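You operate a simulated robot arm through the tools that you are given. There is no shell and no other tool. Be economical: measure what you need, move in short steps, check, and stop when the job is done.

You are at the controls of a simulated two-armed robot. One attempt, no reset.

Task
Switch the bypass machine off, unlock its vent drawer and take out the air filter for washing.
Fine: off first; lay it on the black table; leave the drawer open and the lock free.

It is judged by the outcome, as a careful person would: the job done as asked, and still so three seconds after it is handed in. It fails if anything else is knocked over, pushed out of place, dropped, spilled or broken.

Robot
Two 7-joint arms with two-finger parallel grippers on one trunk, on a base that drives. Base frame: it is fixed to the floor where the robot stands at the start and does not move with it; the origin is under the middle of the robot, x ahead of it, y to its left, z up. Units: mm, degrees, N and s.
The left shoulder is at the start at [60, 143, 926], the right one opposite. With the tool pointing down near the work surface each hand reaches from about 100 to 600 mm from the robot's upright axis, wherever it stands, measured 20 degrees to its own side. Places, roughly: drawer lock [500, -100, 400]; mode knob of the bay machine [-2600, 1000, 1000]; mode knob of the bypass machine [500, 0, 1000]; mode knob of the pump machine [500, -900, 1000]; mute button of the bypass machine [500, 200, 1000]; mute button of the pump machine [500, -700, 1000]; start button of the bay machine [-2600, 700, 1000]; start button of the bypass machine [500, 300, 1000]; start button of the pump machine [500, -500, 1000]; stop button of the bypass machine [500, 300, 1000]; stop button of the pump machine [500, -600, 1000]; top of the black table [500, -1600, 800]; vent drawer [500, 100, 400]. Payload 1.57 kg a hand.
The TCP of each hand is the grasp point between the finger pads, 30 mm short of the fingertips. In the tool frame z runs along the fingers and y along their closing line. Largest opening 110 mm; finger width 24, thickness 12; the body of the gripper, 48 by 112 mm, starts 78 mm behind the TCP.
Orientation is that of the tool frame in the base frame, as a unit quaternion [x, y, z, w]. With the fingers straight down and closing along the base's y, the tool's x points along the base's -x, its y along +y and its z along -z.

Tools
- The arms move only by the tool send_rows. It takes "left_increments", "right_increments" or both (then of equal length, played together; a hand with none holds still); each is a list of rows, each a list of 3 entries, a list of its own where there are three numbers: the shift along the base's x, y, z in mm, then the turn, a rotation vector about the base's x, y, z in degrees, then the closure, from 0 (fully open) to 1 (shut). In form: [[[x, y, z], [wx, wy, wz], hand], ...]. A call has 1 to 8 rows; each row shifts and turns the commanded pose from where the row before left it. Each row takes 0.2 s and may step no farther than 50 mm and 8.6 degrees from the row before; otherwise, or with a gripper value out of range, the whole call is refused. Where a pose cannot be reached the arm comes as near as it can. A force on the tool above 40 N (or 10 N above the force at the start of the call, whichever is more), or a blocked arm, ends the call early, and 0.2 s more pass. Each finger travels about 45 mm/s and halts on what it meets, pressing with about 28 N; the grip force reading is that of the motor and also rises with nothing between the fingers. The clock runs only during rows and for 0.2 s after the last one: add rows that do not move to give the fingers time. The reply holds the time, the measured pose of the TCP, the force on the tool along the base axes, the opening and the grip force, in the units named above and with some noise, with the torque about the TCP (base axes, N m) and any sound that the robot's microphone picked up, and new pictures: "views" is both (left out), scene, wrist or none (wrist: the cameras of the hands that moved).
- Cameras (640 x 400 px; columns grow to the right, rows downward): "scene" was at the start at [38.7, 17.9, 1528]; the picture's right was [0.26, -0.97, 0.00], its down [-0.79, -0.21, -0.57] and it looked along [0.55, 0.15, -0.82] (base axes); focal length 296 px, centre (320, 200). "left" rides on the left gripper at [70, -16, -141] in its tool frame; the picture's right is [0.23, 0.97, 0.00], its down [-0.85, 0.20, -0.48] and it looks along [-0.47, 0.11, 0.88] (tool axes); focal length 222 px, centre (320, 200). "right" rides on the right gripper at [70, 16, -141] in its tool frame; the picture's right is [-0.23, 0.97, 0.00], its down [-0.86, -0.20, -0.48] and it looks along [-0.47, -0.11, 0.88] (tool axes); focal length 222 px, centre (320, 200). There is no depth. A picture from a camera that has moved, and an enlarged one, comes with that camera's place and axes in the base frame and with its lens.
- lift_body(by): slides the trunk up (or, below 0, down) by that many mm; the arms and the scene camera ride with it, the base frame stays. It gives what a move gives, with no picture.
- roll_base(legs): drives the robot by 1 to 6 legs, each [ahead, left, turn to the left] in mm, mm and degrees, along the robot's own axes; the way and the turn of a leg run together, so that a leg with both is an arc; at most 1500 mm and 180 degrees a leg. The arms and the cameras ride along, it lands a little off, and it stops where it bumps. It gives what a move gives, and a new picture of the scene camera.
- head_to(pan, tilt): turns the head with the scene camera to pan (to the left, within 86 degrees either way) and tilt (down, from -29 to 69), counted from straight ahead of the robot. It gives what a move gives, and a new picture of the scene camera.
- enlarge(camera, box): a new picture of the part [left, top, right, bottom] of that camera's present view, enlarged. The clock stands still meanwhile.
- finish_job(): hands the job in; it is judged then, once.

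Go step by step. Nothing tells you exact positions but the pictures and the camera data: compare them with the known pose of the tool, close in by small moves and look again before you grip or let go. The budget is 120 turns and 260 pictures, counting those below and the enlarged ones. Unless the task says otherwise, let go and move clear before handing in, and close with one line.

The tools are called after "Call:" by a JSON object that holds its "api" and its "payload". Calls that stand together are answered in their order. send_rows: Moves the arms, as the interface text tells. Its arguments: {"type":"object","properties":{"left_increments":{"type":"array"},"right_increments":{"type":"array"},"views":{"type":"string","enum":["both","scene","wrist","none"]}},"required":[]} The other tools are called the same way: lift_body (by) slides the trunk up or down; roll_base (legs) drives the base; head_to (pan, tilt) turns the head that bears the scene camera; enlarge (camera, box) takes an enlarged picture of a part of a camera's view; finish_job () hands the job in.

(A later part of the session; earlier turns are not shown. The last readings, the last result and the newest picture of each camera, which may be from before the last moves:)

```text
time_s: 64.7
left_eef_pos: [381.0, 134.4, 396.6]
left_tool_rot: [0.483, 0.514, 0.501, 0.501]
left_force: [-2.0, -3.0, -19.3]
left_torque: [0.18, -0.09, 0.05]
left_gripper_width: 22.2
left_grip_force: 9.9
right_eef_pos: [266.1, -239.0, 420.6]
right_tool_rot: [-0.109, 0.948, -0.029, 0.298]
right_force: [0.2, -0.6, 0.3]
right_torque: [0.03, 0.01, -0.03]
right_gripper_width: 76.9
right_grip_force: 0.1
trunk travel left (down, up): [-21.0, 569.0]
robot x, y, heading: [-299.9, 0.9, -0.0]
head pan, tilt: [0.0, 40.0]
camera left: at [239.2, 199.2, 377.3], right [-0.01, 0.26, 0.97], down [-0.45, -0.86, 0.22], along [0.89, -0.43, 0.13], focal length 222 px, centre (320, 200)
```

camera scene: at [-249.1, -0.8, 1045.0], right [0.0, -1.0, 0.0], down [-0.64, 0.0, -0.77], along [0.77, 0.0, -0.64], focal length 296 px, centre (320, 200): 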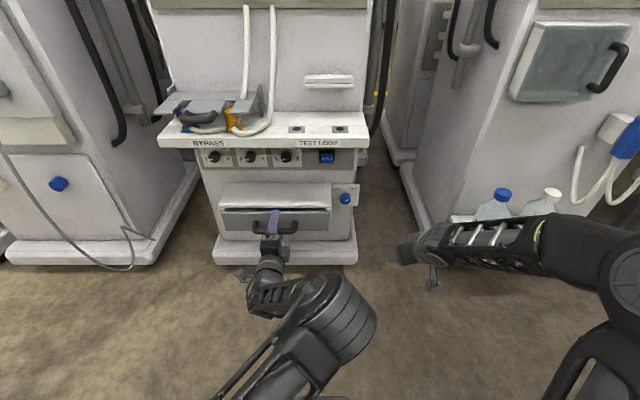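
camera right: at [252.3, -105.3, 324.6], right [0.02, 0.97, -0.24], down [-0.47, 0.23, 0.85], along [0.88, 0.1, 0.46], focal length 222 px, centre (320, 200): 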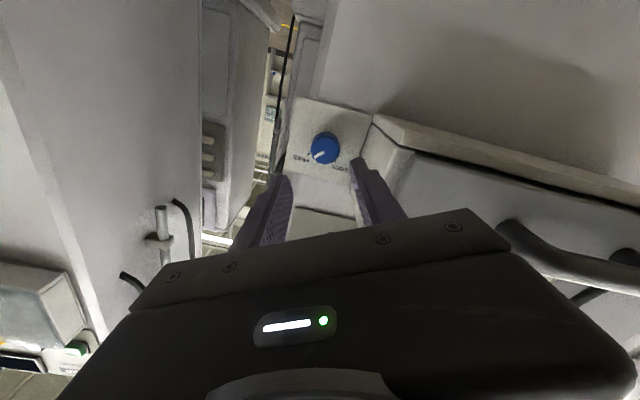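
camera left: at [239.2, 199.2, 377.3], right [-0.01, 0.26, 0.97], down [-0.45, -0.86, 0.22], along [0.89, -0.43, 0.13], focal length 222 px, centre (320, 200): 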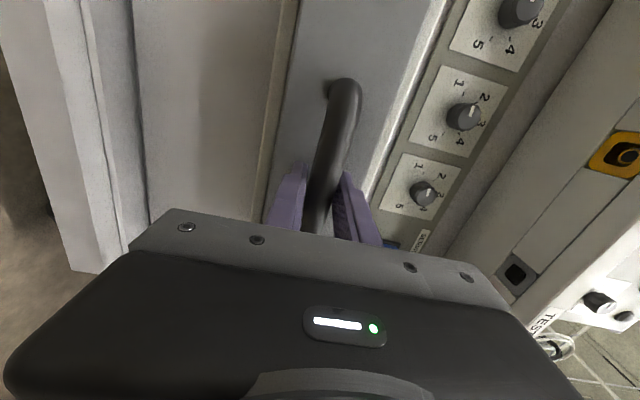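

Call:
{"api": "send_rows", "payload": {"left_increments": [[[0, 0, -4], [0, 0, 0], 0.95], [[0, 0, 0], [0, 0, 0], 0.95], [[0, 0, 0], [0, 0, 0], 0.95]], "views": "none"}}

```text
time_s: 65.5
left_eef_pos: [381.8, 134.2, 396.8]
left_tool_rot: [0.481, 0.514, 0.502, 0.503]
left_force: [-1.3, 1.1, -19.8]
left_torque: [0.27, -0.04, -0.07]
left_gripper_width: 23.6
left_grip_force: 10.5
left hand out of reach, approached as far as the arm can: row 1
right_eef_pos: [265.7, -237.2, 421.9]
right_tool_rot: [-0.108, 0.948, -0.03, 0.298]
right_force: [0.0, -0.8, 0.3]
right_torque: [-0.01, 0.01, -0.01]
right_gripper_width: 77.1
right_grip_force: 0.0
trunk travel left (down, up): [-21.0, 569.0]
robot x, y, heading: [-299.8, -2.1, 0.0]
head pan, tilt: [0.0, 40.0]
```

The hand cannot go lower at this reach, so I lower the trunk by 6 mm to relieve it.

Call:
{"api": "lift_body", "payload": {"by": -6}}

Call:
{"api": "send_rows", "payload": {"left_increments": [[[-2, 0, 0], [0, 0, 0], 1.0], [[0, 0, 0], [0, 0, 0], 1.0], [[0, 0, 0], [0, 0, 0], 1.0]], "views": "wrist"}}

```text
time_s: 66.0
left_eef_pos: [382.7, 135.2, 395.0]
left_tool_rot: [0.479, 0.511, 0.504, 0.505]
left_force: [1.9, 3.5, -3.8]
left_torque: [0.53, -0.09, 0.04]
left_gripper_width: 20.4
left_grip_force: 25.6
right_eef_pos: [266.3, -237.4, 416.1]
right_tool_rot: [-0.109, 0.948, -0.03, 0.299]
right_force: [-0.6, -0.5, 0.6]
right_torque: [-0.01, -0.03, 0.0]
right_gripper_width: 76.7
right_grip_force: 0.2
trunk travel left (down, up): [-15.0, 575.0]
robot x, y, heading: [-303.2, 3.7, -0.1]
head pan, tilt: [0.0, 40.0]
```

```text
time_s: 66.8
left_eef_pos: [378.9, 133.7, 395.1]
left_tool_rot: [0.479, 0.51, 0.505, 0.505]
left_force: [1.3, 5.9, 10.2]
left_torque: [0.88, 0.05, -0.11]
left_gripper_width: 20.2
left_grip_force: 33.6
right_eef_pos: [266.3, -236.8, 415.7]
right_tool_rot: [-0.109, 0.947, -0.03, 0.3]
right_force: [0.3, 0.5, 0.6]
right_torque: [0.01, -0.01, 0.01]
right_gripper_width: 77.3
right_grip_force: 0.1
trunk travel left (down, up): [-15.0, 575.0]
robot x, y, heading: [-304.7, -2.3, 0.0]
head pan, tilt: [0.0, 40.0]
camera left: at [236.2, 198.9, 374.4], right [-0.03, 0.26, 0.97], down [-0.46, -0.86, 0.22], along [0.89, -0.43, 0.14], focal length 222 px, centre (320, 200)
```

left: 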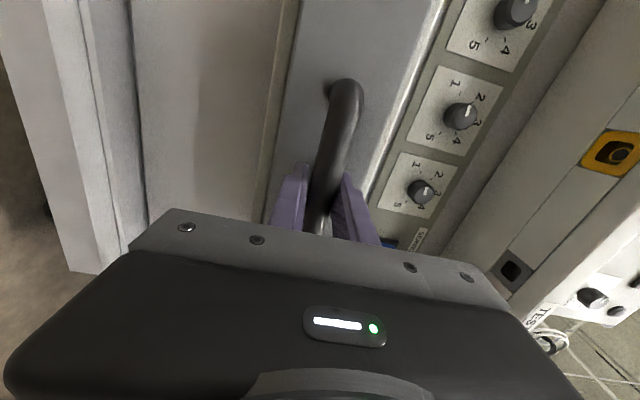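

Gripped firmly (20 mm bar). Pulling straight back in small steps.

Call:
{"api": "send_rows", "payload": {"left_increments": [[[-10, 0, 0], [0, 0, 0], 1], [[-15, 0, 0], [0, 0, 0], 1], [[-20, 0, 0], [0, 0, 0], 1], [[-20, 0, 0], [0, 0, 0], 1], [[-20, 0, 0], [0, 0, 0], 1]], "views": "scene"}}

```text
time_s: 68.0
left_eef_pos: [293.6, 133.9, 395.2]
left_tool_rot: [0.479, 0.511, 0.504, 0.504]
left_force: [1.9, 5.3, 23.9]
left_torque: [0.87, 0.12, 0.3]
left_gripper_width: 20.2
left_grip_force: 34.1
right_eef_pos: [265.3, -238.7, 416.2]
right_tool_rot: [-0.108, 0.948, -0.031, 0.299]
right_force: [0.2, 0.1, 0.1]
right_torque: [0.01, -0.01, 0.02]
right_gripper_width: 77.0
right_grip_force: 0.0
trunk travel left (down, up): [-15.0, 575.0]
robot x, y, heading: [-303.4, -1.0, 0.2]
head pan, tilt: [0.0, 40.0]
camera scene: at [-250.4, -1.2, 1039.2], right [0.0, -1.0, 0.0], down [-0.64, 0.0, -0.77], along [0.77, 0.0, -0.64], focal length 296 px, centre (320, 200)
```

scene: 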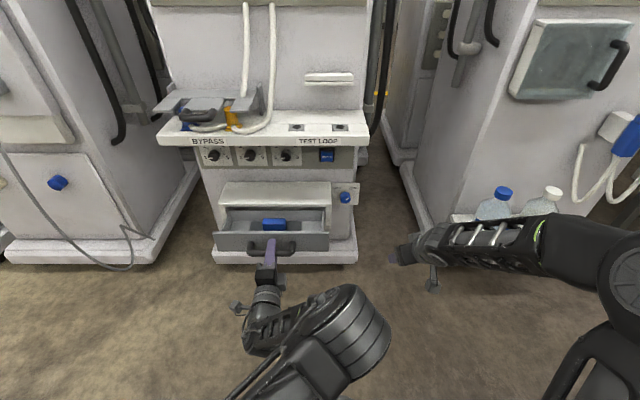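

The drawer is coming out and something blue shows inside. Pulling farther, easing z.

Call:
{"api": "send_rows", "payload": {"left_increments": [[[-15, 0, 2], [0, 0, 0], 1], [[-20, 0, 1], [0, 0, 0], 1], [[-20, 0, 0], [0, 0, 0], 1], [[-20, 0, 0], [0, 0, 0], 1], [[-20, 0, 0], [0, 0, 0], 1]], "views": "scene"}}

```text
time_s: 68.8
left_eef_pos: [254.8, 132.8, 395.5]
left_tool_rot: [0.481, 0.511, 0.502, 0.506]
left_force: [11.2, 0.0, -6.2]
left_torque: [0.87, 0.04, 0.19]
left_gripper_width: 20.0
left_grip_force: 33.9
right_eef_pos: [267.3, -238.8, 415.1]
right_tool_rot: [-0.108, 0.948, -0.029, 0.298]
right_force: [0.3, -0.2, 0.1]
right_torque: [-0.02, 0.02, 0.0]
right_gripper_width: 77.1
right_grip_force: 0.1
trunk travel left (down, up): [-15.0, 575.0]
robot x, y, heading: [-301.2, 1.3, 0.1]
head pan, tilt: [0.0, 40.0]
stopped in row 3 (left hand): the force on the tool passed its limit at 92 N (the readings are from after the stop); the commanded pose is now the measured one
camera scene: at [-247.0, -1.0, 1038.6], right [0.0, -1.0, 0.0], down [-0.64, 0.0, -0.77], along [0.77, 0.0, -0.64], focal length 296 px, centre (320, 200)
```

scene: 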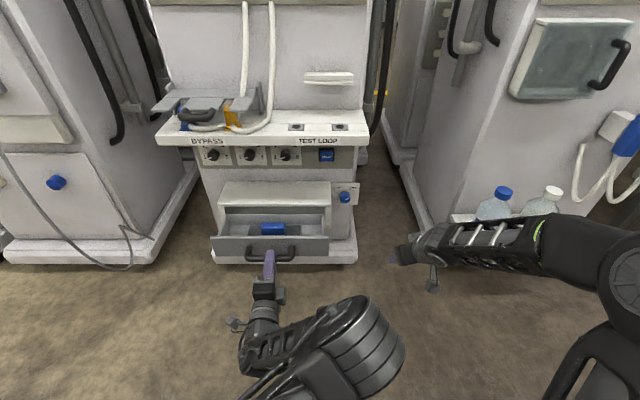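

The drawer has reached its stop (about 125 mm out). I release the handle and back off.

Call:
{"api": "send_rows", "payload": {"left_increments": [[[1, 0, 0], [0, 0, 0], 0.5], [[0, 0, 0], [0, 0, 0], 0.4], [[0, 0, 0], [0, 0, 0], 0.4], [[-20, 0, 0], [0, 0, 0], 0.4], [[-30, 0, 0], [0, 0, 0], 0.4]], "views": "none"}}

Call:
{"api": "enlarge", "payload": {"camera": "scene", "box": [195, 170, 375, 275]}}

```text
time_s: 70.0
left_eef_pos: [207.7, 126.3, 402.0]
left_tool_rot: [0.48, 0.513, 0.502, 0.504]
left_force: [0.3, 0.1, 0.5]
left_torque: [-0.01, -0.01, 0.03]
left_gripper_width: 65.9
left_grip_force: 0.1
left hand out of reach, approached as far as the arm can: row 5
right_eef_pos: [266.5, -238.3, 415.2]
right_tool_rot: [-0.107, 0.948, -0.031, 0.299]
right_force: [1.3, 0.0, -0.3]
right_torque: [0.03, -0.01, 0.04]
right_gripper_width: 76.8
right_grip_force: 0.0
trunk travel left (down, up): [-15.0, 575.0]
robot x, y, heading: [-303.3, 1.0, -0.0]
head pan, tilt: [0.0, 40.0]
```

```text
3.56 times, centred on (285, 222) of scene
camera zoom: at [-247.9, -0.9, 1039.0], right [0.0, -1.0, 0.0], down [-0.64, 0.0, -0.77], along [0.77, 0.0, -0.64], focal length 1052 px, centre (444, 120)
```

zoom: 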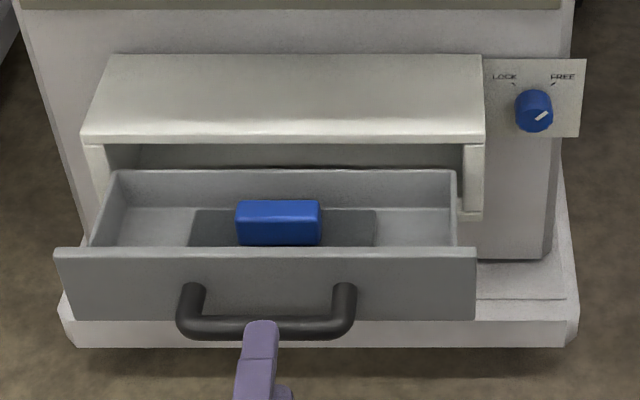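

The filter is a flat dark plate with a blue grip block at about [375, 139, 410]. I raise the trunk and turn the left hand to a 45° forward-down posture to reach in over the drawer front.

Call:
{"api": "lift_body", "payload": {"by": 220}}

Call:
{"api": "send_rows", "payload": {"left_increments": [[[0, 2, 0], [-8.5, 0, 0], 0.2], [[0, 2, 0], [-8.5, 0, 0], 0.2], [[0, 2, 0], [-8.5, 0, 0], 0.2], [[0, 2, 0], [-8.5, 0, 0], 0.2], [[0, 2, 0], [-8.5, 0, 0], 0.1], [[0, 2, 0], [-8.5, 0, 0], 0.1], [[0, 2, 0], [-8.5, 0, 0], 0], [[0, 2, 0], [-8.5, 0, 0], 0]], "views": "none"}}

Call:
{"api": "send_rows", "payload": {"left_increments": [[[0, 0, 0], [-8.5, 0, 0], 0], [[0, 0, 0], [-8.5, 0, 0], 0], [[0, 0, 0], [-1, 8, 0], 0], [[0, 0, 0], [0, 8.5, 0], 0], [[0, 0, 0], [0, 8.5, 0], 0], [[0, 0, 0], [0, 8.5, 0], 0], [[0, 0, 0], [0, 8.5, 0], 0]]}}

```text
time_s: 72.3
left_eef_pos: [207.8, 126.3, 622.6]
left_tool_rot: [0.48, 0.514, 0.502, 0.504]
left_force: [-0.3, 0.3, 0.4]
left_torque: [0.02, 0.0, 0.02]
left_gripper_width: 66.1
left_grip_force: 0.0
right_eef_pos: [265.6, -238.7, 635.8]
right_tool_rot: [-0.107, 0.947, -0.03, 0.3]
right_force: [0.0, -0.6, -0.3]
right_torque: [-0.02, 0.0, 0.0]
right_gripper_width: 77.1
right_grip_force: 0.0
trunk travel left (down, up): [-235.0, 355.0]
robot x, y, heading: [-304.6, -0.8, -0.1]
head pan, tilt: [0.0, 40.0]
```

```text
time_s: 74.1
left_eef_pos: [209.1, 144.8, 621.9]
left_tool_rot: [0.116, 0.707, 0.129, 0.686]
left_force: [-0.5, -1.0, -0.3]
left_torque: [-0.03, 0.01, -0.01]
left_gripper_width: 109.9
left_grip_force: 0.0
right_eef_pos: [265.9, -238.5, 636.2]
right_tool_rot: [-0.108, 0.947, -0.031, 0.3]
right_force: [-0.1, -0.3, -0.5]
right_torque: [-0.03, 0.01, 0.01]
right_gripper_width: 76.9
right_grip_force: 0.1
trunk travel left (down, up): [-235.0, 355.0]
robot x, y, heading: [-299.8, -0.0, -0.1]
head pan, tilt: [0.0, 40.0]
```

```text
time_s: 75.7
left_eef_pos: [218.0, 139.6, 617.5]
left_tool_rot: [0.015, 0.92, 0.013, 0.392]
left_force: [-0.3, 0.6, 0.0]
left_torque: [-0.02, -0.02, 0.03]
left_gripper_width: 110.0
left_grip_force: 0.1
left hand out of reach, approached as far as the arm can: row 3, 4
right_eef_pos: [266.6, -237.7, 636.4]
right_tool_rot: [-0.108, 0.947, -0.031, 0.3]
right_force: [0.9, 0.7, 0.3]
right_torque: [-0.01, 0.0, -0.03]
right_gripper_width: 76.9
right_grip_force: 0.1
trunk travel left (down, up): [-235.0, 355.0]
robot x, y, heading: [-302.5, 0.9, 0.1]
head pan, tilt: [0.0, 40.0]
camera scene: at [-248.0, -1.0, 1259.0], right [0.0, -1.0, 0.0], down [-0.64, 0.0, -0.77], along [0.77, 0.0, -0.64], focal length 296 px, centre (320, 200)
camera left: at [66.4, 125.4, 664.8], right [-0.14, 0.98, -0.13], down [0.25, 0.16, 0.95], along [0.96, 0.1, -0.27], focal length 222 px, centre (320, 200)
```

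scene: 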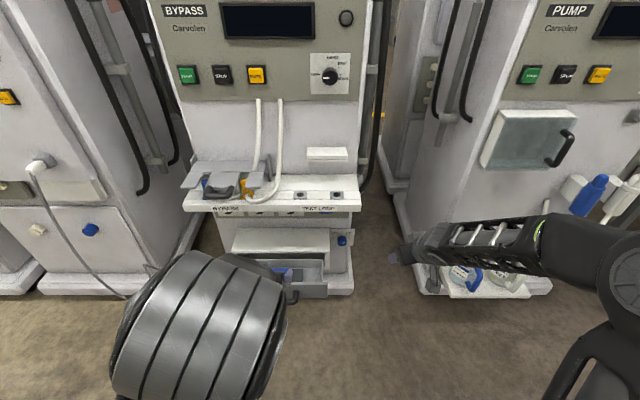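
left: 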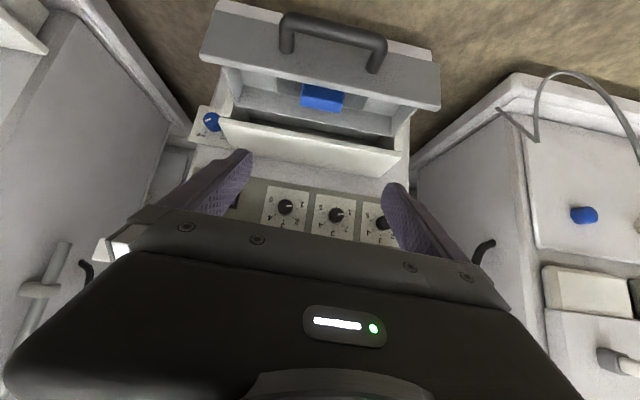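

The block spans about x 366–387, y 101–171, z 388–424. I steepen the hand to 60° down and move to a pre-grasp point on the approach line.

Call:
{"api": "send_rows", "payload": {"left_increments": [[[20, 0, -25], [0, 8, 0], 0], [[25, 0, -30], [0, 8, 0], 0], [[25, -1, -25], [0, 0, 0], 0], [[25, -1, -25], [0, 0, 0], 0], [[12, 0, -16], [0, 0, 0], 0], [[0, 0, 0], [0, 0, 0], 0]]}}

```text
time_s: 77.1
left_eef_pos: [324.7, 139.0, 495.8]
left_tool_rot: [0.015, 0.965, 0.011, 0.262]
left_force: [0.0, -0.2, -0.5]
left_torque: [-0.03, 0.03, -0.01]
left_gripper_width: 109.9
left_grip_force: 0.1
left hand out of reach, approached as far as the arm can: row 2
right_eef_pos: [266.2, -238.2, 636.1]
right_tool_rot: [-0.109, 0.948, -0.03, 0.298]
right_force: [-0.2, 0.4, -0.4]
right_torque: [-0.02, -0.02, 0.01]
right_gripper_width: 76.8
right_grip_force: 0.0
trunk travel left (down, up): [-235.0, 355.0]
robot x, y, heading: [-305.5, 2.8, 0.1]
head pan, tilt: [0.0, 40.0]
camera scene: at [-247.8, -1.0, 1259.0], right [0.0, -1.0, 0.0], down [-0.64, 0.0, -0.77], along [0.77, 0.0, -0.64], focal length 296 px, centre (320, 200)
camera left: at [192.2, 123.7, 582.6], right [-0.17, 0.98, -0.09], down [0.5, 0.16, 0.85], along [0.85, 0.1, -0.52], focal length 222 px, centre (320, 200)
```

scene: 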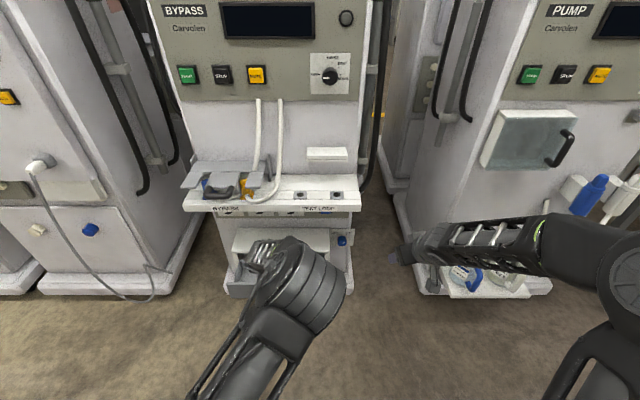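
left: 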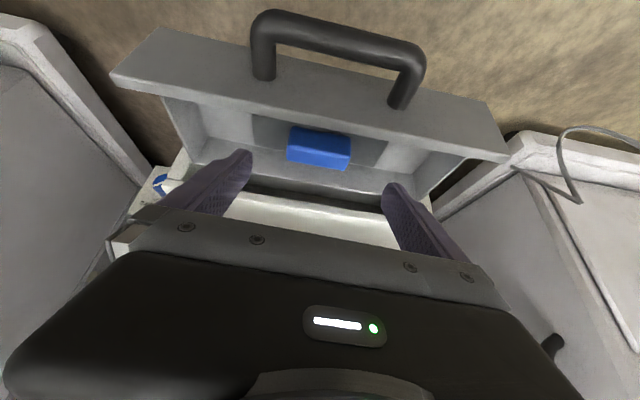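

The geometry agrees. Advancing along the approach line most of the way.

Call:
{"api": "send_rows", "payload": {"left_increments": [[[10, -1, -17], [0, 0, 0], 0], [[10, -1, -17], [0, 0, 0], 0], [[10, 0, -17], [0, 0, 0], 0], [[0, 0, 0], [0, 0, 0], 0]], "views": "wrist"}}

```text
time_s: 78.1
left_eef_pos: [337.4, 127.0, 461.2]
left_tool_rot: [0.015, 0.965, 0.01, 0.261]
left_force: [0.0, -0.3, -0.5]
left_torque: [0.01, -0.02, -0.01]
left_gripper_width: 110.1
left_grip_force: 0.0
left hand out of reach, approached as far as the arm can: row 2, 3
right_eef_pos: [266.6, -239.0, 636.6]
right_tool_rot: [-0.108, 0.947, -0.031, 0.3]
right_force: [-1.1, 0.5, -0.1]
right_torque: [0.03, -0.02, -0.01]
right_gripper_width: 76.7
right_grip_force: 0.1
trunk travel left (down, up): [-235.0, 355.0]
robot x, y, heading: [-306.9, 0.3, 0.1]
head pan, tilt: [0.0, 40.0]
camera left: at [204.4, 111.1, 548.4], right [-0.17, 0.98, -0.09], down [0.5, 0.16, 0.85], along [0.85, 0.1, -0.52], focal length 222 px, centre (320, 200)
```

left: 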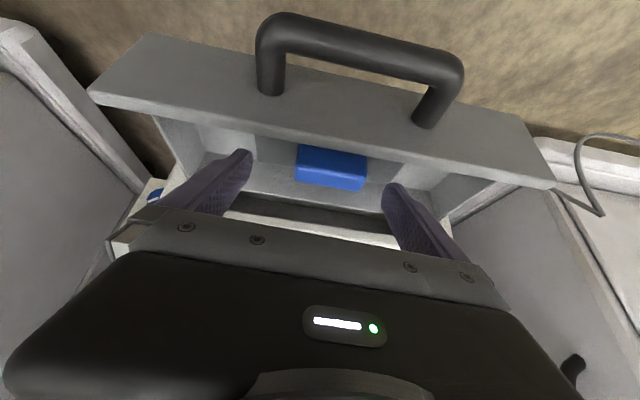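

The arm is at its reach limit. I drive 32 mm nearer (fingertips are still above the block), then recentre.

Call:
{"api": "roll_base", "payload": {"legs": [[32, 0, 0]]}}

Call:
{"api": "send_rows", "payload": {"left_increments": [[[-6, 6, 0], [0, 0, 0], 0], [[0, 4, 0], [0, 0, 0], 0]], "views": "wrist"}}

```text
time_s: 79.0
left_eef_pos: [368.1, 126.3, 460.9]
left_tool_rot: [0.016, 0.965, 0.011, 0.261]
left_force: [0.1, 0.2, 0.3]
left_torque: [0.02, -0.02, 0.03]
left_gripper_width: 110.2
left_grip_force: 0.1
right_eef_pos: [298.4, -239.5, 636.8]
right_tool_rot: [-0.108, 0.947, -0.03, 0.3]
right_force: [-0.8, -1.4, -0.7]
right_torque: [-0.02, 0.04, 0.01]
right_gripper_width: 77.2
right_grip_force: 0.0
trunk travel left (down, up): [-235.0, 355.0]
robot x, y, heading: [-269.0, 1.2, 0.0]
head pan, tilt: [0.0, 40.0]
camera scene: at [-215.9, -1.0, 1259.0], right [0.0, -1.0, 0.0], down [-0.64, 0.0, -0.77], along [0.77, 0.0, -0.64], focal length 296 px, centre (320, 200)
```

scene: 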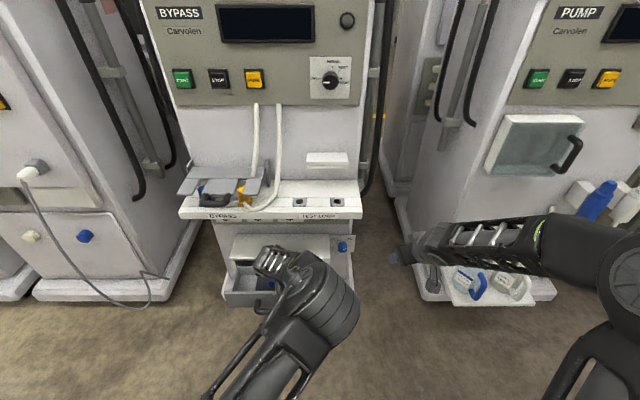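

```text
time_s: 79.6
left_eef_pos: [362.9, 136.6, 461.2]
left_tool_rot: [0.015, 0.965, 0.01, 0.26]
left_force: [-0.5, -0.1, 0.1]
left_torque: [0.02, 0.01, 0.01]
left_gripper_width: 110.0
left_grip_force: 0.0
right_eef_pos: [299.8, -237.6, 635.4]
right_tool_rot: [-0.108, 0.948, -0.03, 0.298]
right_force: [1.0, 0.4, -1.4]
right_torque: [0.0, -0.03, 0.05]
right_gripper_width: 77.1
right_grip_force: 0.0
trunk travel left (down, up): [-235.0, 355.0]
robot x, y, heading: [-271.2, -0.3, -0.3]
head pan, tilt: [0.0, 40.0]
camera left: at [230.4, 122.0, 548.5], right [-0.17, 0.98, -0.09], down [0.5, 0.16, 0.85], along [0.85, 0.1, -0.52], focal length 222 px, centre (320, 200)
```

left: 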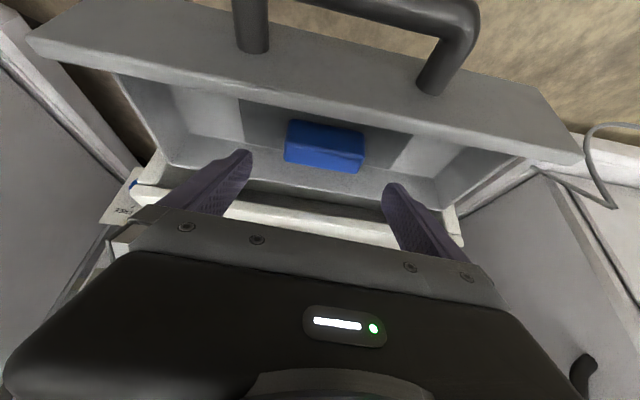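

Aligned over the block. Descending about 33 mm.

Call:
{"api": "send_rows", "payload": {"left_increments": [[[0, 0, -12], [0, 0, 0], 0], [[0, 0, -12], [0, 0, 0], 0], [[1, 0, -9], [0, 0, 0], 0], [[0, 0, 0], [0, 0, 0], 0]], "views": "wrist"}}

```text
time_s: 80.6
left_eef_pos: [350.1, 128.3, 442.2]
left_tool_rot: [0.016, 0.965, 0.01, 0.261]
left_force: [0.1, 0.4, 0.1]
left_torque: [-0.01, 0.0, 0.0]
left_gripper_width: 110.0
left_grip_force: 0.0
left hand out of reach, approached as far as the arm can: row 1, 2, 3
right_eef_pos: [297.9, -239.1, 636.8]
right_tool_rot: [-0.108, 0.947, -0.031, 0.3]
right_force: [-0.6, -0.2, 0.4]
right_torque: [-0.04, -0.03, 0.0]
right_gripper_width: 76.9
right_grip_force: 0.1
trunk travel left (down, up): [-235.0, 355.0]
robot x, y, heading: [-269.7, 2.0, -0.1]
head pan, tilt: [0.0, 40.0]
camera left: at [217.0, 112.5, 528.9], right [-0.17, 0.98, -0.09], down [0.5, 0.16, 0.85], along [0.85, 0.1, -0.52], focal length 222 px, centre (320, 200)
```

left: 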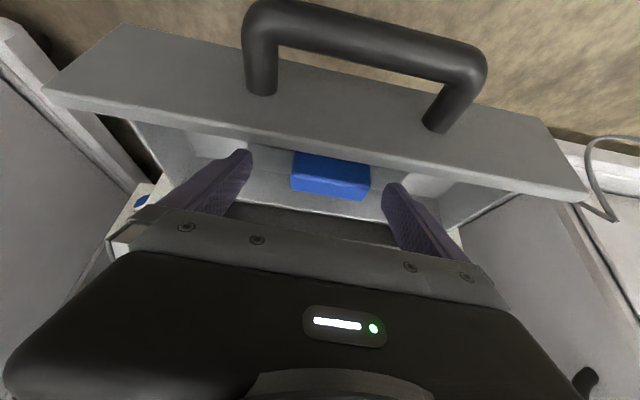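

Again reach-limited. I drive 15 mm forward, and lower the trunk 14 mm instead.

Call:
{"api": "roll_base", "payload": {"legs": [[15, 6, 0]]}}

Call:
{"api": "lift_body", "payload": {"by": -12}}

Call:
{"api": "send_rows", "payload": {"left_increments": [[[0, 1, 0], [0, 0, 0], 0]], "views": "wrist"}}

```text
time_s: 81.3
left_eef_pos: [364.2, 135.5, 442.2]
left_tool_rot: [0.015, 0.965, 0.011, 0.261]
left_force: [0.2, 0.8, 0.2]
left_torque: [0.01, 0.01, 0.01]
left_gripper_width: 109.9
left_grip_force: 0.0
right_eef_pos: [313.3, -232.4, 636.0]
right_tool_rot: [-0.108, 0.947, -0.03, 0.3]
right_force: [-0.1, 0.2, -0.2]
right_torque: [0.0, 0.05, 0.02]
right_gripper_width: 77.0
right_grip_force: 0.1
trunk travel left (down, up): [-235.0, 355.0]
robot x, y, heading: [-251.5, 7.4, 0.3]
head pan, tilt: [0.0, 40.0]
camera scene: at [-201.1, 5.1, 1259.0], right [0.0, -1.0, 0.0], down [-0.64, 0.0, -0.77], along [0.77, 0.0, -0.64], focal length 296 px, centre (320, 200)
```

scene: 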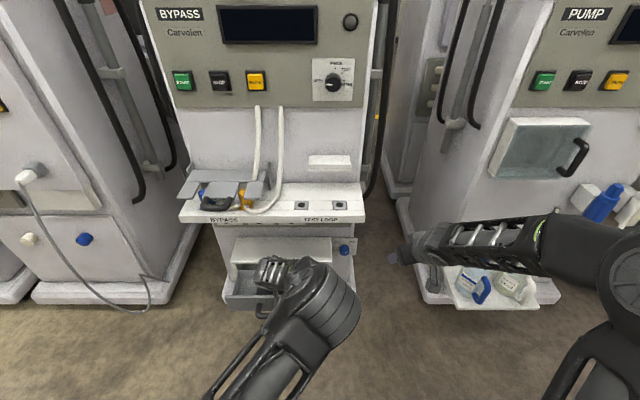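

```text
time_s: 81.9
left_eef_pos: [363.9, 135.0, 430.1]
left_tool_rot: [0.015, 0.965, 0.011, 0.26]
left_force: [-1.2, -0.8, 0.8]
left_torque: [0.02, 0.01, 0.0]
left_gripper_width: 110.0
left_grip_force: 0.0
right_eef_pos: [314.1, -232.4, 624.4]
right_tool_rot: [-0.109, 0.947, -0.03, 0.299]
right_force: [-1.3, 0.4, 0.0]
right_torque: [0.0, -0.01, -0.01]
right_gripper_width: 76.8
right_grip_force: 0.1
trunk travel left (down, up): [-223.0, 367.0]
robot x, y, heading: [-254.3, 5.6, -0.1]
head pan, tilt: [0.0, 40.0]
```

```text
time_s: 82.3
left_eef_pos: [364.8, 135.1, 430.1]
left_tool_rot: [0.016, 0.965, 0.01, 0.262]
left_force: [0.2, 0.0, -0.1]
left_torque: [0.05, 0.01, 0.03]
left_gripper_width: 110.0
left_grip_force: 0.0
right_eef_pos: [314.6, -232.7, 623.4]
right_tool_rot: [-0.108, 0.948, -0.03, 0.299]
right_force: [-0.2, 0.2, -0.1]
right_torque: [-0.03, 0.01, -0.04]
right_gripper_width: 77.2
right_grip_force: 0.0
trunk travel left (down, up): [-223.0, 367.0]
robot x, y, heading: [-256.9, 6.9, 0.1]
head pan, tilt: [0.0, 40.0]
camera left: at [232.0, 119.8, 517.7], right [-0.17, 0.98, -0.09], down [0.5, 0.16, 0.85], along [0.85, 0.1, -0.52], focal length 222 px, centre (320, 200)
```

left: 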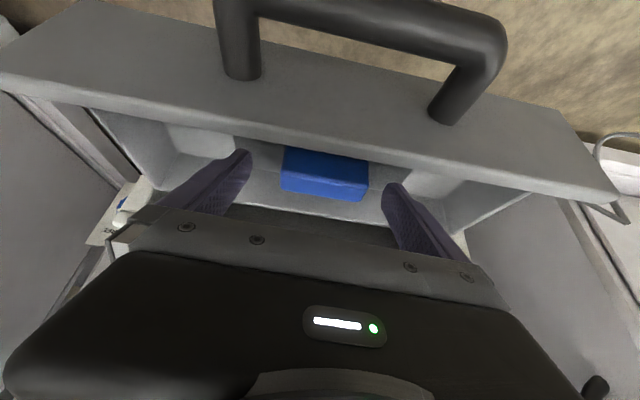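

The fingers straddle the block. Closing.

Call:
{"api": "send_rows", "payload": {"left_increments": [[[0, 2, 0], [0, 0, 0], 0.25], [[0, 0, 0], [0, 0, 0], 0.45], [[0, 0, 0], [0, 0, 0], 0.6], [[0, 0, 0], [0, 0, 0], 0.6], [[0, 0, 0], [0, 0, 0], 0.6]], "views": "wrist"}}

```text
time_s: 83.5
left_eef_pos: [363.5, 136.9, 431.1]
left_tool_rot: [0.015, 0.965, 0.011, 0.262]
left_force: [-0.4, 0.9, 0.8]
left_torque: [-0.07, -0.01, 0.0]
left_gripper_width: 69.7
left_grip_force: 28.5
right_eef_pos: [314.4, -231.6, 623.9]
right_tool_rot: [-0.108, 0.948, -0.03, 0.299]
right_force: [-0.1, -0.6, 1.1]
right_torque: [-0.02, 0.0, -0.01]
right_gripper_width: 77.0
right_grip_force: 0.1
trunk travel left (down, up): [-223.0, 367.0]
robot x, y, heading: [-254.7, 8.7, -0.0]
head pan, tilt: [0.0, 40.0]
camera left: at [231.5, 121.3, 518.0], right [-0.17, 0.98, -0.09], down [0.5, 0.16, 0.85], along [0.85, 0.1, -0.52], focal length 222 px, centre (320, 200)
```

left: 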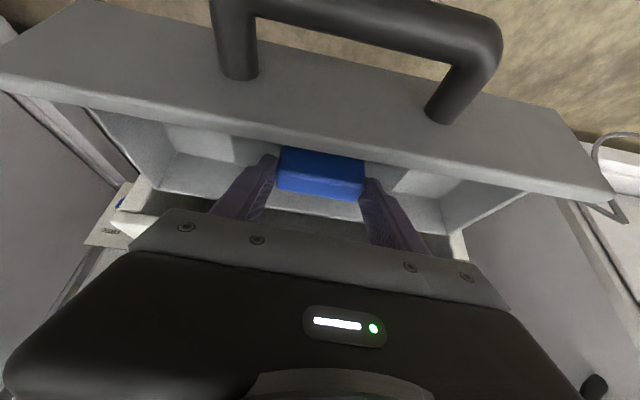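

Gripped at 70 mm. A small trunk lift first, to test that it comes free.

Call:
{"api": "lift_body", "payload": {"by": 25}}

Call:
{"api": "send_rows", "payload": {"left_increments": [[[0, 0, 0], [0, 0, 0], 0.7]], "views": "both"}}

```text
time_s: 84.2
left_eef_pos: [363.8, 137.0, 456.2]
left_tool_rot: [0.016, 0.965, 0.011, 0.261]
left_force: [-0.4, -0.2, -0.5]
left_torque: [-0.01, -0.02, 0.02]
left_gripper_width: 69.5
left_grip_force: 27.2
right_eef_pos: [314.4, -232.9, 649.3]
right_tool_rot: [-0.108, 0.948, -0.029, 0.299]
right_force: [0.0, 0.6, 0.8]
right_torque: [0.01, 0.0, 0.04]
right_gripper_width: 77.0
right_grip_force: 0.0
trunk travel left (down, up): [-248.0, 342.0]
robot x, y, heading: [-254.6, 11.3, -0.1]
head pan, tilt: [0.0, 40.0]
```

```text
time_s: 84.6
left_eef_pos: [363.1, 137.1, 456.6]
left_tool_rot: [0.015, 0.965, 0.012, 0.261]
left_force: [-0.4, -0.2, -0.7]
left_torque: [-0.01, 0.0, 0.01]
left_gripper_width: 69.3
left_grip_force: 27.5
right_eef_pos: [312.9, -231.4, 649.6]
right_tool_rot: [-0.108, 0.947, -0.03, 0.3]
right_force: [0.7, -0.9, 0.4]
right_torque: [0.01, -0.02, 0.0]
right_gripper_width: 77.2
right_grip_force: 0.0
trunk travel left (down, up): [-248.0, 342.0]
robot x, y, heading: [-262.1, 6.5, -0.3]
head pan, tilt: [0.0, 40.0]
camera scene: at [-201.0, 5.1, 1272.0], right [0.0, -1.0, 0.0], down [-0.64, 0.0, -0.77], along [0.77, 0.0, -0.64], focal length 296 px, centre (320, 200)
camera left: at [231.5, 121.3, 542.9], right [-0.17, 0.98, -0.09], down [0.5, 0.16, 0.85], along [0.85, 0.1, -0.52], focal length 222 px, centre (320, 200)
```

scene: 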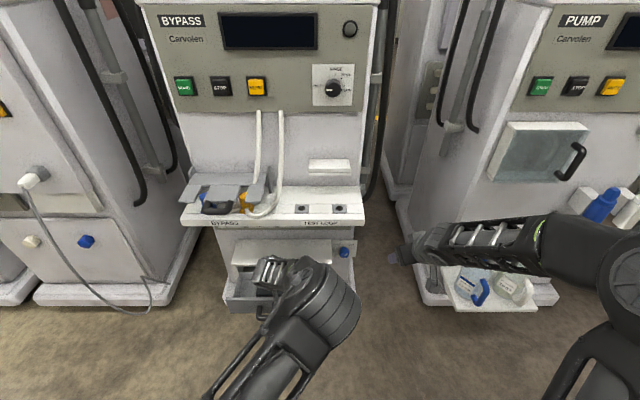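
left: 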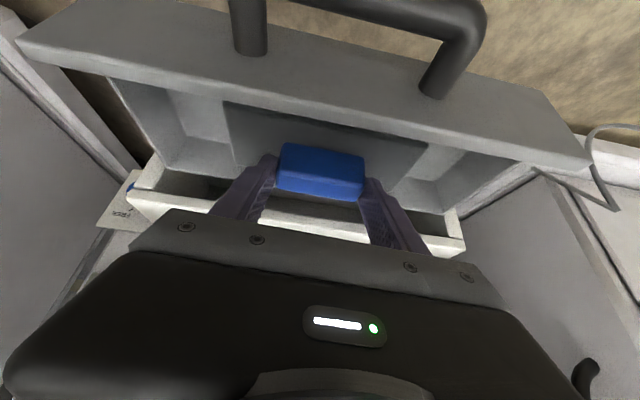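

The plate rises with the block. Lifting another 90 mm, clear of the drawer.

Call:
{"api": "lift_body", "payload": {"by": 90}}

Call:
{"api": "send_rows", "payload": {"left_increments": [[[0, 0, 0], [0, 0, 0], 0.7]], "views": "both"}}

```text
time_s: 85.9
left_eef_pos: [364.3, 137.3, 546.1]
left_tool_rot: [0.015, 0.965, 0.012, 0.261]
left_force: [-0.2, -0.6, -0.7]
left_torque: [0.0, -0.04, -0.03]
left_gripper_width: 69.3
left_grip_force: 28.0
right_eef_pos: [314.1, -233.0, 738.4]
right_tool_rot: [-0.108, 0.948, -0.029, 0.299]
right_force: [-0.2, 0.0, 0.1]
right_torque: [0.02, -0.03, -0.04]
right_gripper_width: 77.0
right_grip_force: 0.1
trunk travel left (down, up): [-338.0, 252.0]
robot x, y, heading: [-254.3, 4.8, -0.0]
head pan, tilt: [0.0, 40.0]
```

```text
time_s: 86.3
left_eef_pos: [364.0, 137.1, 546.3]
left_tool_rot: [0.015, 0.965, 0.012, 0.261]
left_force: [-0.3, -0.5, -0.6]
left_torque: [-0.03, 0.0, 0.0]
left_gripper_width: 69.1
left_grip_force: 28.1
right_eef_pos: [313.1, -231.6, 738.4]
right_tool_rot: [-0.109, 0.947, -0.03, 0.299]
right_force: [-0.5, -0.1, -1.1]
right_torque: [-0.03, -0.02, 0.0]
right_gripper_width: 77.2
right_grip_force: 0.0
trunk travel left (down, up): [-338.0, 252.0]
robot x, y, heading: [-254.7, 5.8, 0.1]
head pan, tilt: [0.0, 40.0]
camera scene: at [-201.0, 5.1, 1362.0], right [0.0, -1.0, 0.0], down [-0.64, 0.0, -0.77], along [0.77, 0.0, -0.64], focal length 296 px, centre (320, 200)
camera left: at [231.5, 121.3, 632.9], right [-0.17, 0.98, -0.09], down [0.5, 0.16, 0.85], along [0.85, 0.1, -0.52], focal length 222 px, centre (320, 200)
```

scene: 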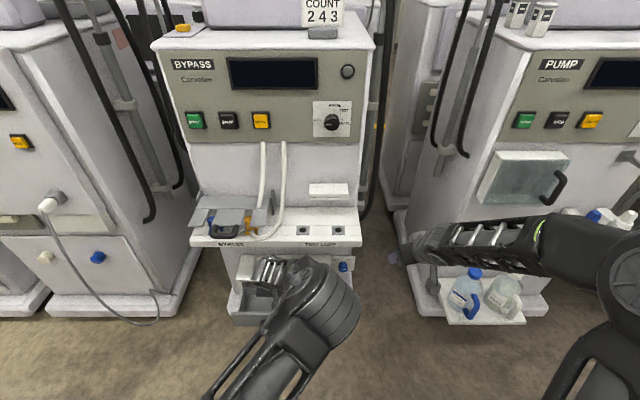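
left: 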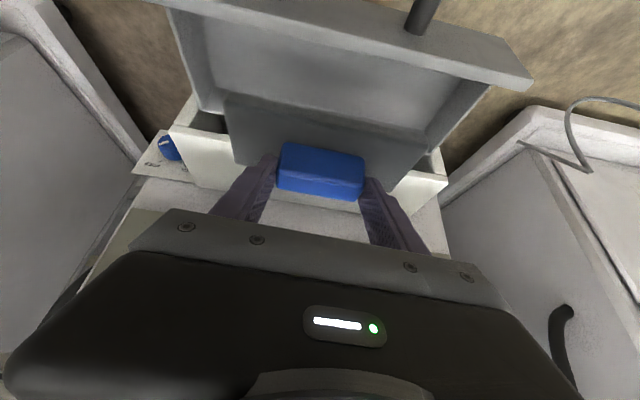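

The filter is free of the drawer. I back away and look right towards the black table.

Call:
{"api": "roll_base", "payload": {"legs": [[-400, 0, 0]]}}

Call:
{"api": "head_to", "payload": {"pan": -55, "tilt": 30}}

```text
time_s: 88.8
left_eef_pos: [-33.3, 138.5, 546.1]
left_tool_rot: [0.013, 0.965, 0.012, 0.262]
left_force: [1.0, 0.0, -1.1]
left_torque: [-0.01, -0.01, 0.0]
left_gripper_width: 69.4
left_grip_force: 28.1
right_eef_pos: [-82.8, -231.1, 739.0]
right_tool_rot: [-0.11, 0.947, -0.03, 0.299]
right_force: [0.5, 0.7, 0.5]
right_torque: [0.01, 0.01, 0.04]
right_gripper_width: 77.3
right_grip_force: 0.1
trunk travel left (down, up): [-338.0, 252.0]
robot x, y, heading: [-651.6, 4.6, -0.2]
head pan, tilt: [0.0, 40.0]
camera scene: at [-598.8, 4.5, 1362.0], right [0.0, -1.0, 0.0], down [-0.64, 0.0, -0.77], along [0.77, 0.0, -0.64], focal length 296 px, centre (320, 200)
```

scene: 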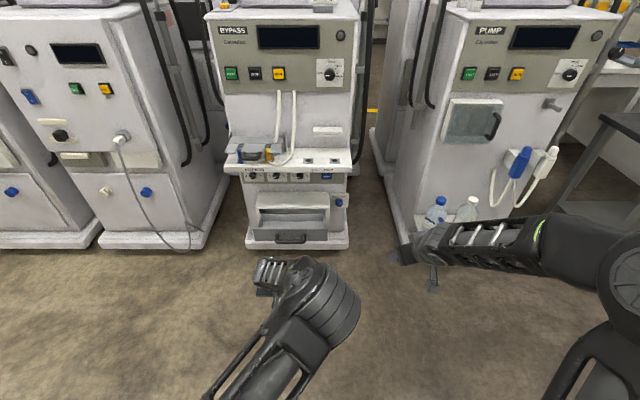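

```text
time_s: 90.0
left_eef_pos: [-33.4, 139.5, 546.3]
left_tool_rot: [0.012, 0.965, 0.012, 0.262]
left_force: [-0.5, 0.3, -0.6]
left_torque: [-0.03, 0.03, -0.01]
left_gripper_width: 68.9
left_grip_force: 28.1
right_eef_pos: [-81.5, -230.6, 738.7]
right_tool_rot: [-0.111, 0.948, -0.03, 0.298]
right_force: [-0.5, 0.2, -0.3]
right_torque: [0.03, 0.03, 0.01]
right_gripper_width: 77.2
right_grip_force: 0.0
trunk travel left (down, up): [-338.0, 252.0]
robot x, y, heading: [-656.7, 7.4, 0.4]
head pan, tilt: [-55.0, 30.0]
camera scene: at [-631.4, -69.7, 1377.3], right [-0.82, -0.58, 0.0], down [-0.29, 0.41, -0.87], along [0.5, -0.71, -0.5], focal length 296 px, centre (320, 200)
```

scene: 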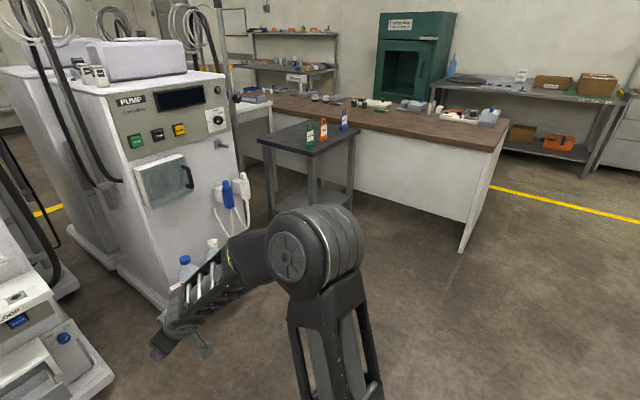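

Call:
{"api": "enlarge", "payload": {"camera": "scene", "box": [230, 80, 390, 230]}}

```text
2.67 times, centred on (310, 155) of scene
camera zoom: at [-631.4, -69.7, 1377.3], right [-0.82, -0.58, 0.0], down [-0.29, 0.41, -0.87], along [0.5, -0.71, -0.5], focal length 789 px, centre (347, 320)
```

zoom: 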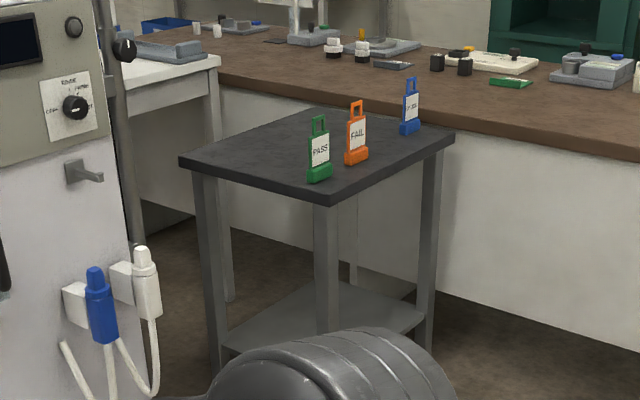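

The black table spans about x 275–700, y −1290…−1810 at z≈800, with three signs near its front edge (x≈360), so the back half is free. I check my own base outline to judge how near I can stand.

Call:
{"api": "head_to", "payload": {"pan": -20, "tilt": 69}}

```text
time_s: 91.1
left_eef_pos: [-34.0, 139.4, 545.7]
left_tool_rot: [0.012, 0.965, 0.012, 0.261]
left_force: [0.3, -0.4, 0.4]
left_torque: [0.01, 0.02, -0.03]
left_gripper_width: 68.7
left_grip_force: 28.2
right_eef_pos: [-83.6, -230.7, 738.6]
right_tool_rot: [-0.111, 0.948, -0.029, 0.298]
right_force: [0.2, 0.9, 0.2]
right_torque: [-0.01, -0.01, -0.03]
right_gripper_width: 77.2
right_grip_force: 0.0
trunk travel left (down, up): [-338.0, 252.0]
robot x, y, heading: [-654.2, 3.7, 0.2]
head pan, tilt: [-20.0, 68.8]
camera scene: at [-631.0, -14.8, 1325.9], right [-0.34, -0.94, 0.0], down [-0.88, 0.32, -0.36], along [0.34, -0.12, -0.93], focal length 296 px, centre (320, 200)
```

scene: 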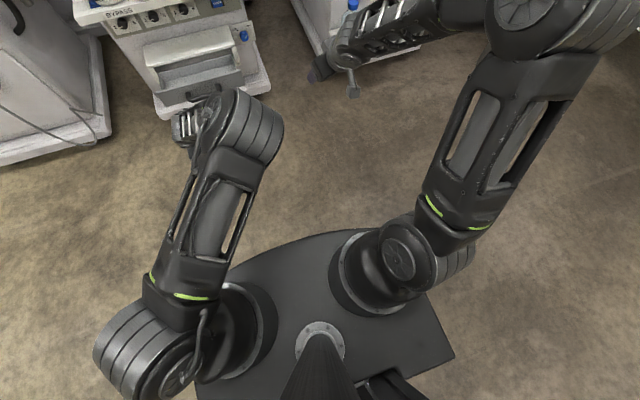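

My base reaches about 290 mm ahead and 370 mm to each side. I'll stand at about [−50, −1430] facing the table; first I raise the trunk and tuck the arms while holding the filter level.

Call:
{"api": "lift_body", "payload": {"by": 245}}

Call:
{"api": "send_rows", "payload": {"left_increments": [[[-8, -10, 25], [0, 0, 0], 0.7], [[-8, -15, 25], [0, 0, 0], 0.7], [[-8, -20, 25], [0, 0, 0], 0.7], [[-8, -20, 25], [0, 0, 0], 0.7], [[-8, -20, 25], [0, 0, 0], 0.7], [[-8, -20, 25], [0, 0, 0], 0.7], [[0, 0, 0], [0, 0, 0], 0.7]], "right_increments": [[[-40, -5, 0], [0, 0, 0], 0.3], [[-40, -5, 0], [0, 0, 0], 0.3], [[-40, -5, 0], [0, 8, 0], 0.3], [[-40, -5, 0], [0, 8, 0], 0.3], [[-40, 0, 0], [0, 8, 0], 0.3], [[-40, 0, 0], [0, 8, 0], 0.3], [[0, 0, 0], [0, 0, 0], 0.3]], "views": "wrist"}}

```text
time_s: 93.6
left_eef_pos: [-35.3, 138.2, 790.7]
left_tool_rot: [0.012, 0.965, 0.012, 0.26]
left_force: [0.0, 0.0, -0.3]
left_torque: [-0.01, 0.05, 0.06]
left_gripper_width: 69.1
left_grip_force: 28.3
right_eef_pos: [-82.3, -230.1, 983.1]
right_tool_rot: [-0.111, 0.947, -0.028, 0.298]
right_force: [-0.2, -0.1, 0.2]
right_torque: [-0.01, -0.02, 0.06]
right_gripper_width: 76.9
right_grip_force: 0.0
trunk travel left (down, up): [-583.0, 7.0]
robot x, y, heading: [-654.4, 3.3, 0.3]
head pan, tilt: [-20.0, 68.8]
```

```text
time_s: 95.2
left_eef_pos: [-83.4, 33.3, 941.9]
left_tool_rot: [0.013, 0.965, 0.011, 0.261]
left_force: [0.0, 0.0, -0.7]
left_torque: [0.01, -0.02, 0.02]
left_gripper_width: 69.2
left_grip_force: 28.1
right_eef_pos: [-323.7, -248.4, 981.7]
right_tool_rot: [-0.114, 0.993, 0.003, 0.025]
right_force: [0.2, 0.2, -0.1]
right_torque: [-0.02, 0.04, 0.01]
right_gripper_width: 77.1
right_grip_force: 0.1
trunk travel left (down, up): [-583.0, 7.0]
robot x, y, heading: [-650.9, 1.9, 0.2]
head pan, tilt: [-20.0, 68.8]
camera right: at [-401.5, -251.1, 1120.5], right [0.0, 1.0, 0.01], down [0.85, -0.01, 0.52], along [0.52, 0.01, -0.85], focal length 222 px, centre (320, 200)
camera left: at [-214.9, 18.6, 1029.2], right [-0.18, 0.98, -0.09], down [0.5, 0.17, 0.85], along [0.85, 0.11, -0.52], focal length 222 px, centre (320, 200)
```

right: 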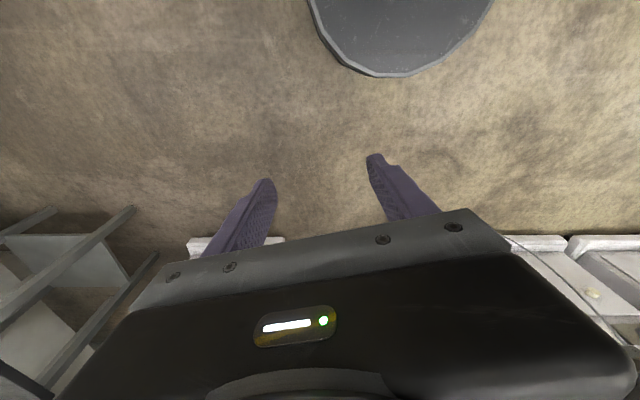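
left: 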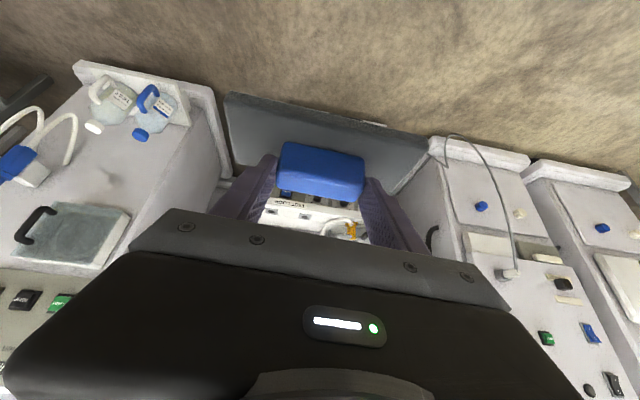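

The filter is held well. I look ahead to the right, then drive sideways towards the table.

Call:
{"api": "head_to", "payload": {"pan": -30, "tilt": 38}}

Call:
{"api": "roll_base", "payload": {"legs": [[0, -1000, 0]]}}

```text
time_s: 96.2
left_eef_pos: [-83.6, 33.3, 942.4]
left_tool_rot: [0.012, 0.965, 0.012, 0.262]
left_force: [0.2, 0.3, -0.3]
left_torque: [-0.01, 0.02, -0.01]
left_gripper_width: 68.7
left_grip_force: 28.2
right_eef_pos: [-322.0, -250.9, 982.3]
right_tool_rot: [-0.114, 0.993, 0.002, 0.026]
right_force: [0.8, 0.4, 0.0]
right_torque: [0.02, 0.02, 0.0]
right_gripper_width: 77.0
right_grip_force: 0.0
trunk travel left (down, up): [-583.0, 7.0]
robot x, y, heading: [-653.0, 7.3, 0.3]
head pan, tilt: [-30.0, 38.0]
camera scene: at [-608.8, -38.7, 1609.9], right [-0.5, -0.87, 0.0], down [-0.54, 0.31, -0.79], along [0.68, -0.39, -0.62], focal length 296 px, centre (320, 200)
```

scene: 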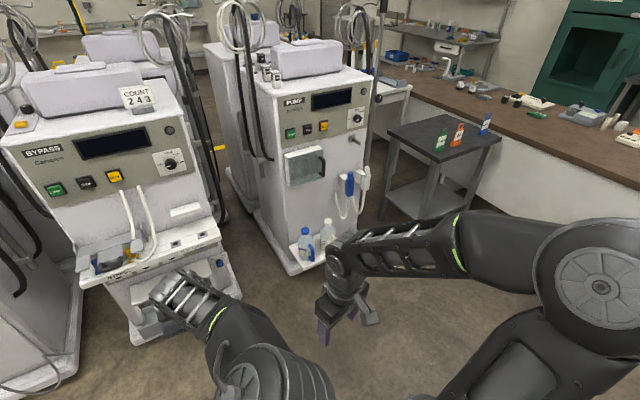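

```text
time_s: 101.3
left_eef_pos: [-88.6, -972.9, 942.4]
left_tool_rot: [0.022, 0.965, 0.01, 0.261]
left_force: [-0.1, 0.3, -0.9]
left_torque: [0.01, 0.0, 0.02]
left_gripper_width: 69.0
left_grip_force: 27.6
right_eef_pos: [-333.7, -1252.5, 981.2]
right_tool_rot: [-0.105, 0.994, 0.002, 0.027]
right_force: [1.5, 0.2, -1.0]
right_torque: [0.02, 0.0, 0.02]
right_gripper_width: 77.1
right_grip_force: 0.0
trunk travel left (down, up): [-583.0, 7.0]
robot x, y, heading: [-657.5, -989.5, -0.7]
head pan, tilt: [-30.0, 38.0]
camera scene: at [-615.6, -1036.5, 1610.0], right [-0.51, -0.86, 0.0], down [-0.53, 0.32, -0.79], along [0.68, -0.4, -0.62], focal length 296 px, centre (320, 200)
```

scene: 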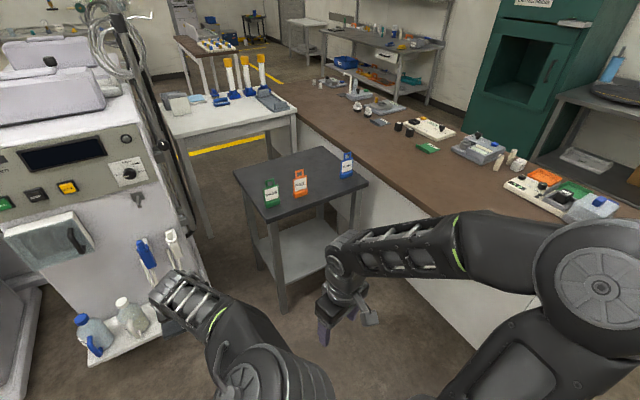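

Call:
{"api": "enlarge", "payload": {"camera": "scene", "box": [220, 130, 390, 236]}}

```text
3.76 times, centred on (305, 183) of scene
camera zoom: at [-615.6, -1036.5, 1610.0], right [-0.51, -0.86, 0.0], down [-0.53, 0.32, -0.79], along [0.68, -0.4, -0.62], focal length 1114 px, centre (376, 264)
```

zoom: 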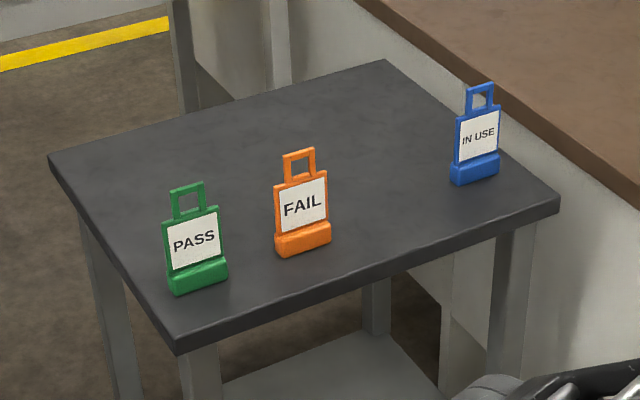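

The tags (PASS, FAIL, IN USE) stand at x≈360 to 385 and rise to z≈915, so I raise the filter more before crossing above them, and line up sideways.

Call:
{"api": "send_rows", "payload": {"left_increments": [[[0, 0, 20], [0, 0, 0], 0.7], [[0, 0, 20], [0, 0, 0], 0.7], [[0, 0, 25], [0, 0, 0], 0.7], [[0, 0, 0], [0, 0, 0], 0.7]], "views": "none"}}

Call:
{"api": "roll_base", "payload": {"legs": [[0, -470, 0.7]]}}

```text
time_s: 102.3
left_eef_pos: [-88.4, -972.6, 1006.7]
left_tool_rot: [0.023, 0.965, 0.009, 0.261]
left_force: [-0.2, -1.3, -0.6]
left_torque: [0.0, 0.02, -0.01]
left_gripper_width: 68.9
left_grip_force: 27.5
right_eef_pos: [-332.9, -1251.5, 981.8]
right_tool_rot: [-0.105, 0.994, 0.002, 0.027]
right_force: [0.1, 0.7, 0.3]
right_torque: [0.01, 0.01, 0.0]
right_gripper_width: 76.9
right_grip_force: 0.1
trunk travel left (down, up): [-583.0, 7.0]
robot x, y, heading: [-661.6, -992.0, -1.1]
head pan, tilt: [-30.0, 38.0]
```

```text
time_s: 105.1
left_eef_pos: [-94.7, -1431.4, 1007.4]
left_tool_rot: [0.018, 0.965, 0.01, 0.262]
left_force: [0.5, -0.2, 0.6]
left_torque: [-0.02, -0.02, 0.02]
left_gripper_width: 68.7
left_grip_force: 27.4
right_eef_pos: [-336.4, -1714.3, 982.5]
right_tool_rot: [-0.11, 0.994, 0.003, 0.026]
right_force: [-0.7, 0.4, 0.7]
right_torque: [0.04, -0.04, -0.02]
right_gripper_width: 76.8
right_grip_force: 0.1
trunk travel left (down, up): [-583.0, 7.0]
robot x, y, heading: [-663.6, -1457.3, -0.1]
head pan, tilt: [-30.0, 38.0]
camera scene: at [-619.8, -1501.2, 1610.0], right [-0.5, -0.86, 0.0], down [-0.53, 0.31, -0.79], along [0.68, -0.4, -0.62], focal length 296 px, centre (320, 200)
```

scene: 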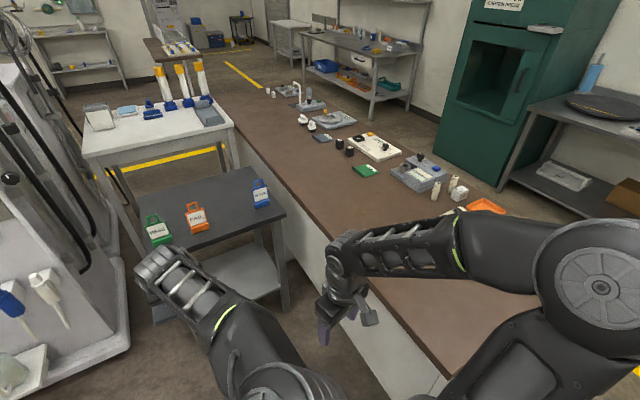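

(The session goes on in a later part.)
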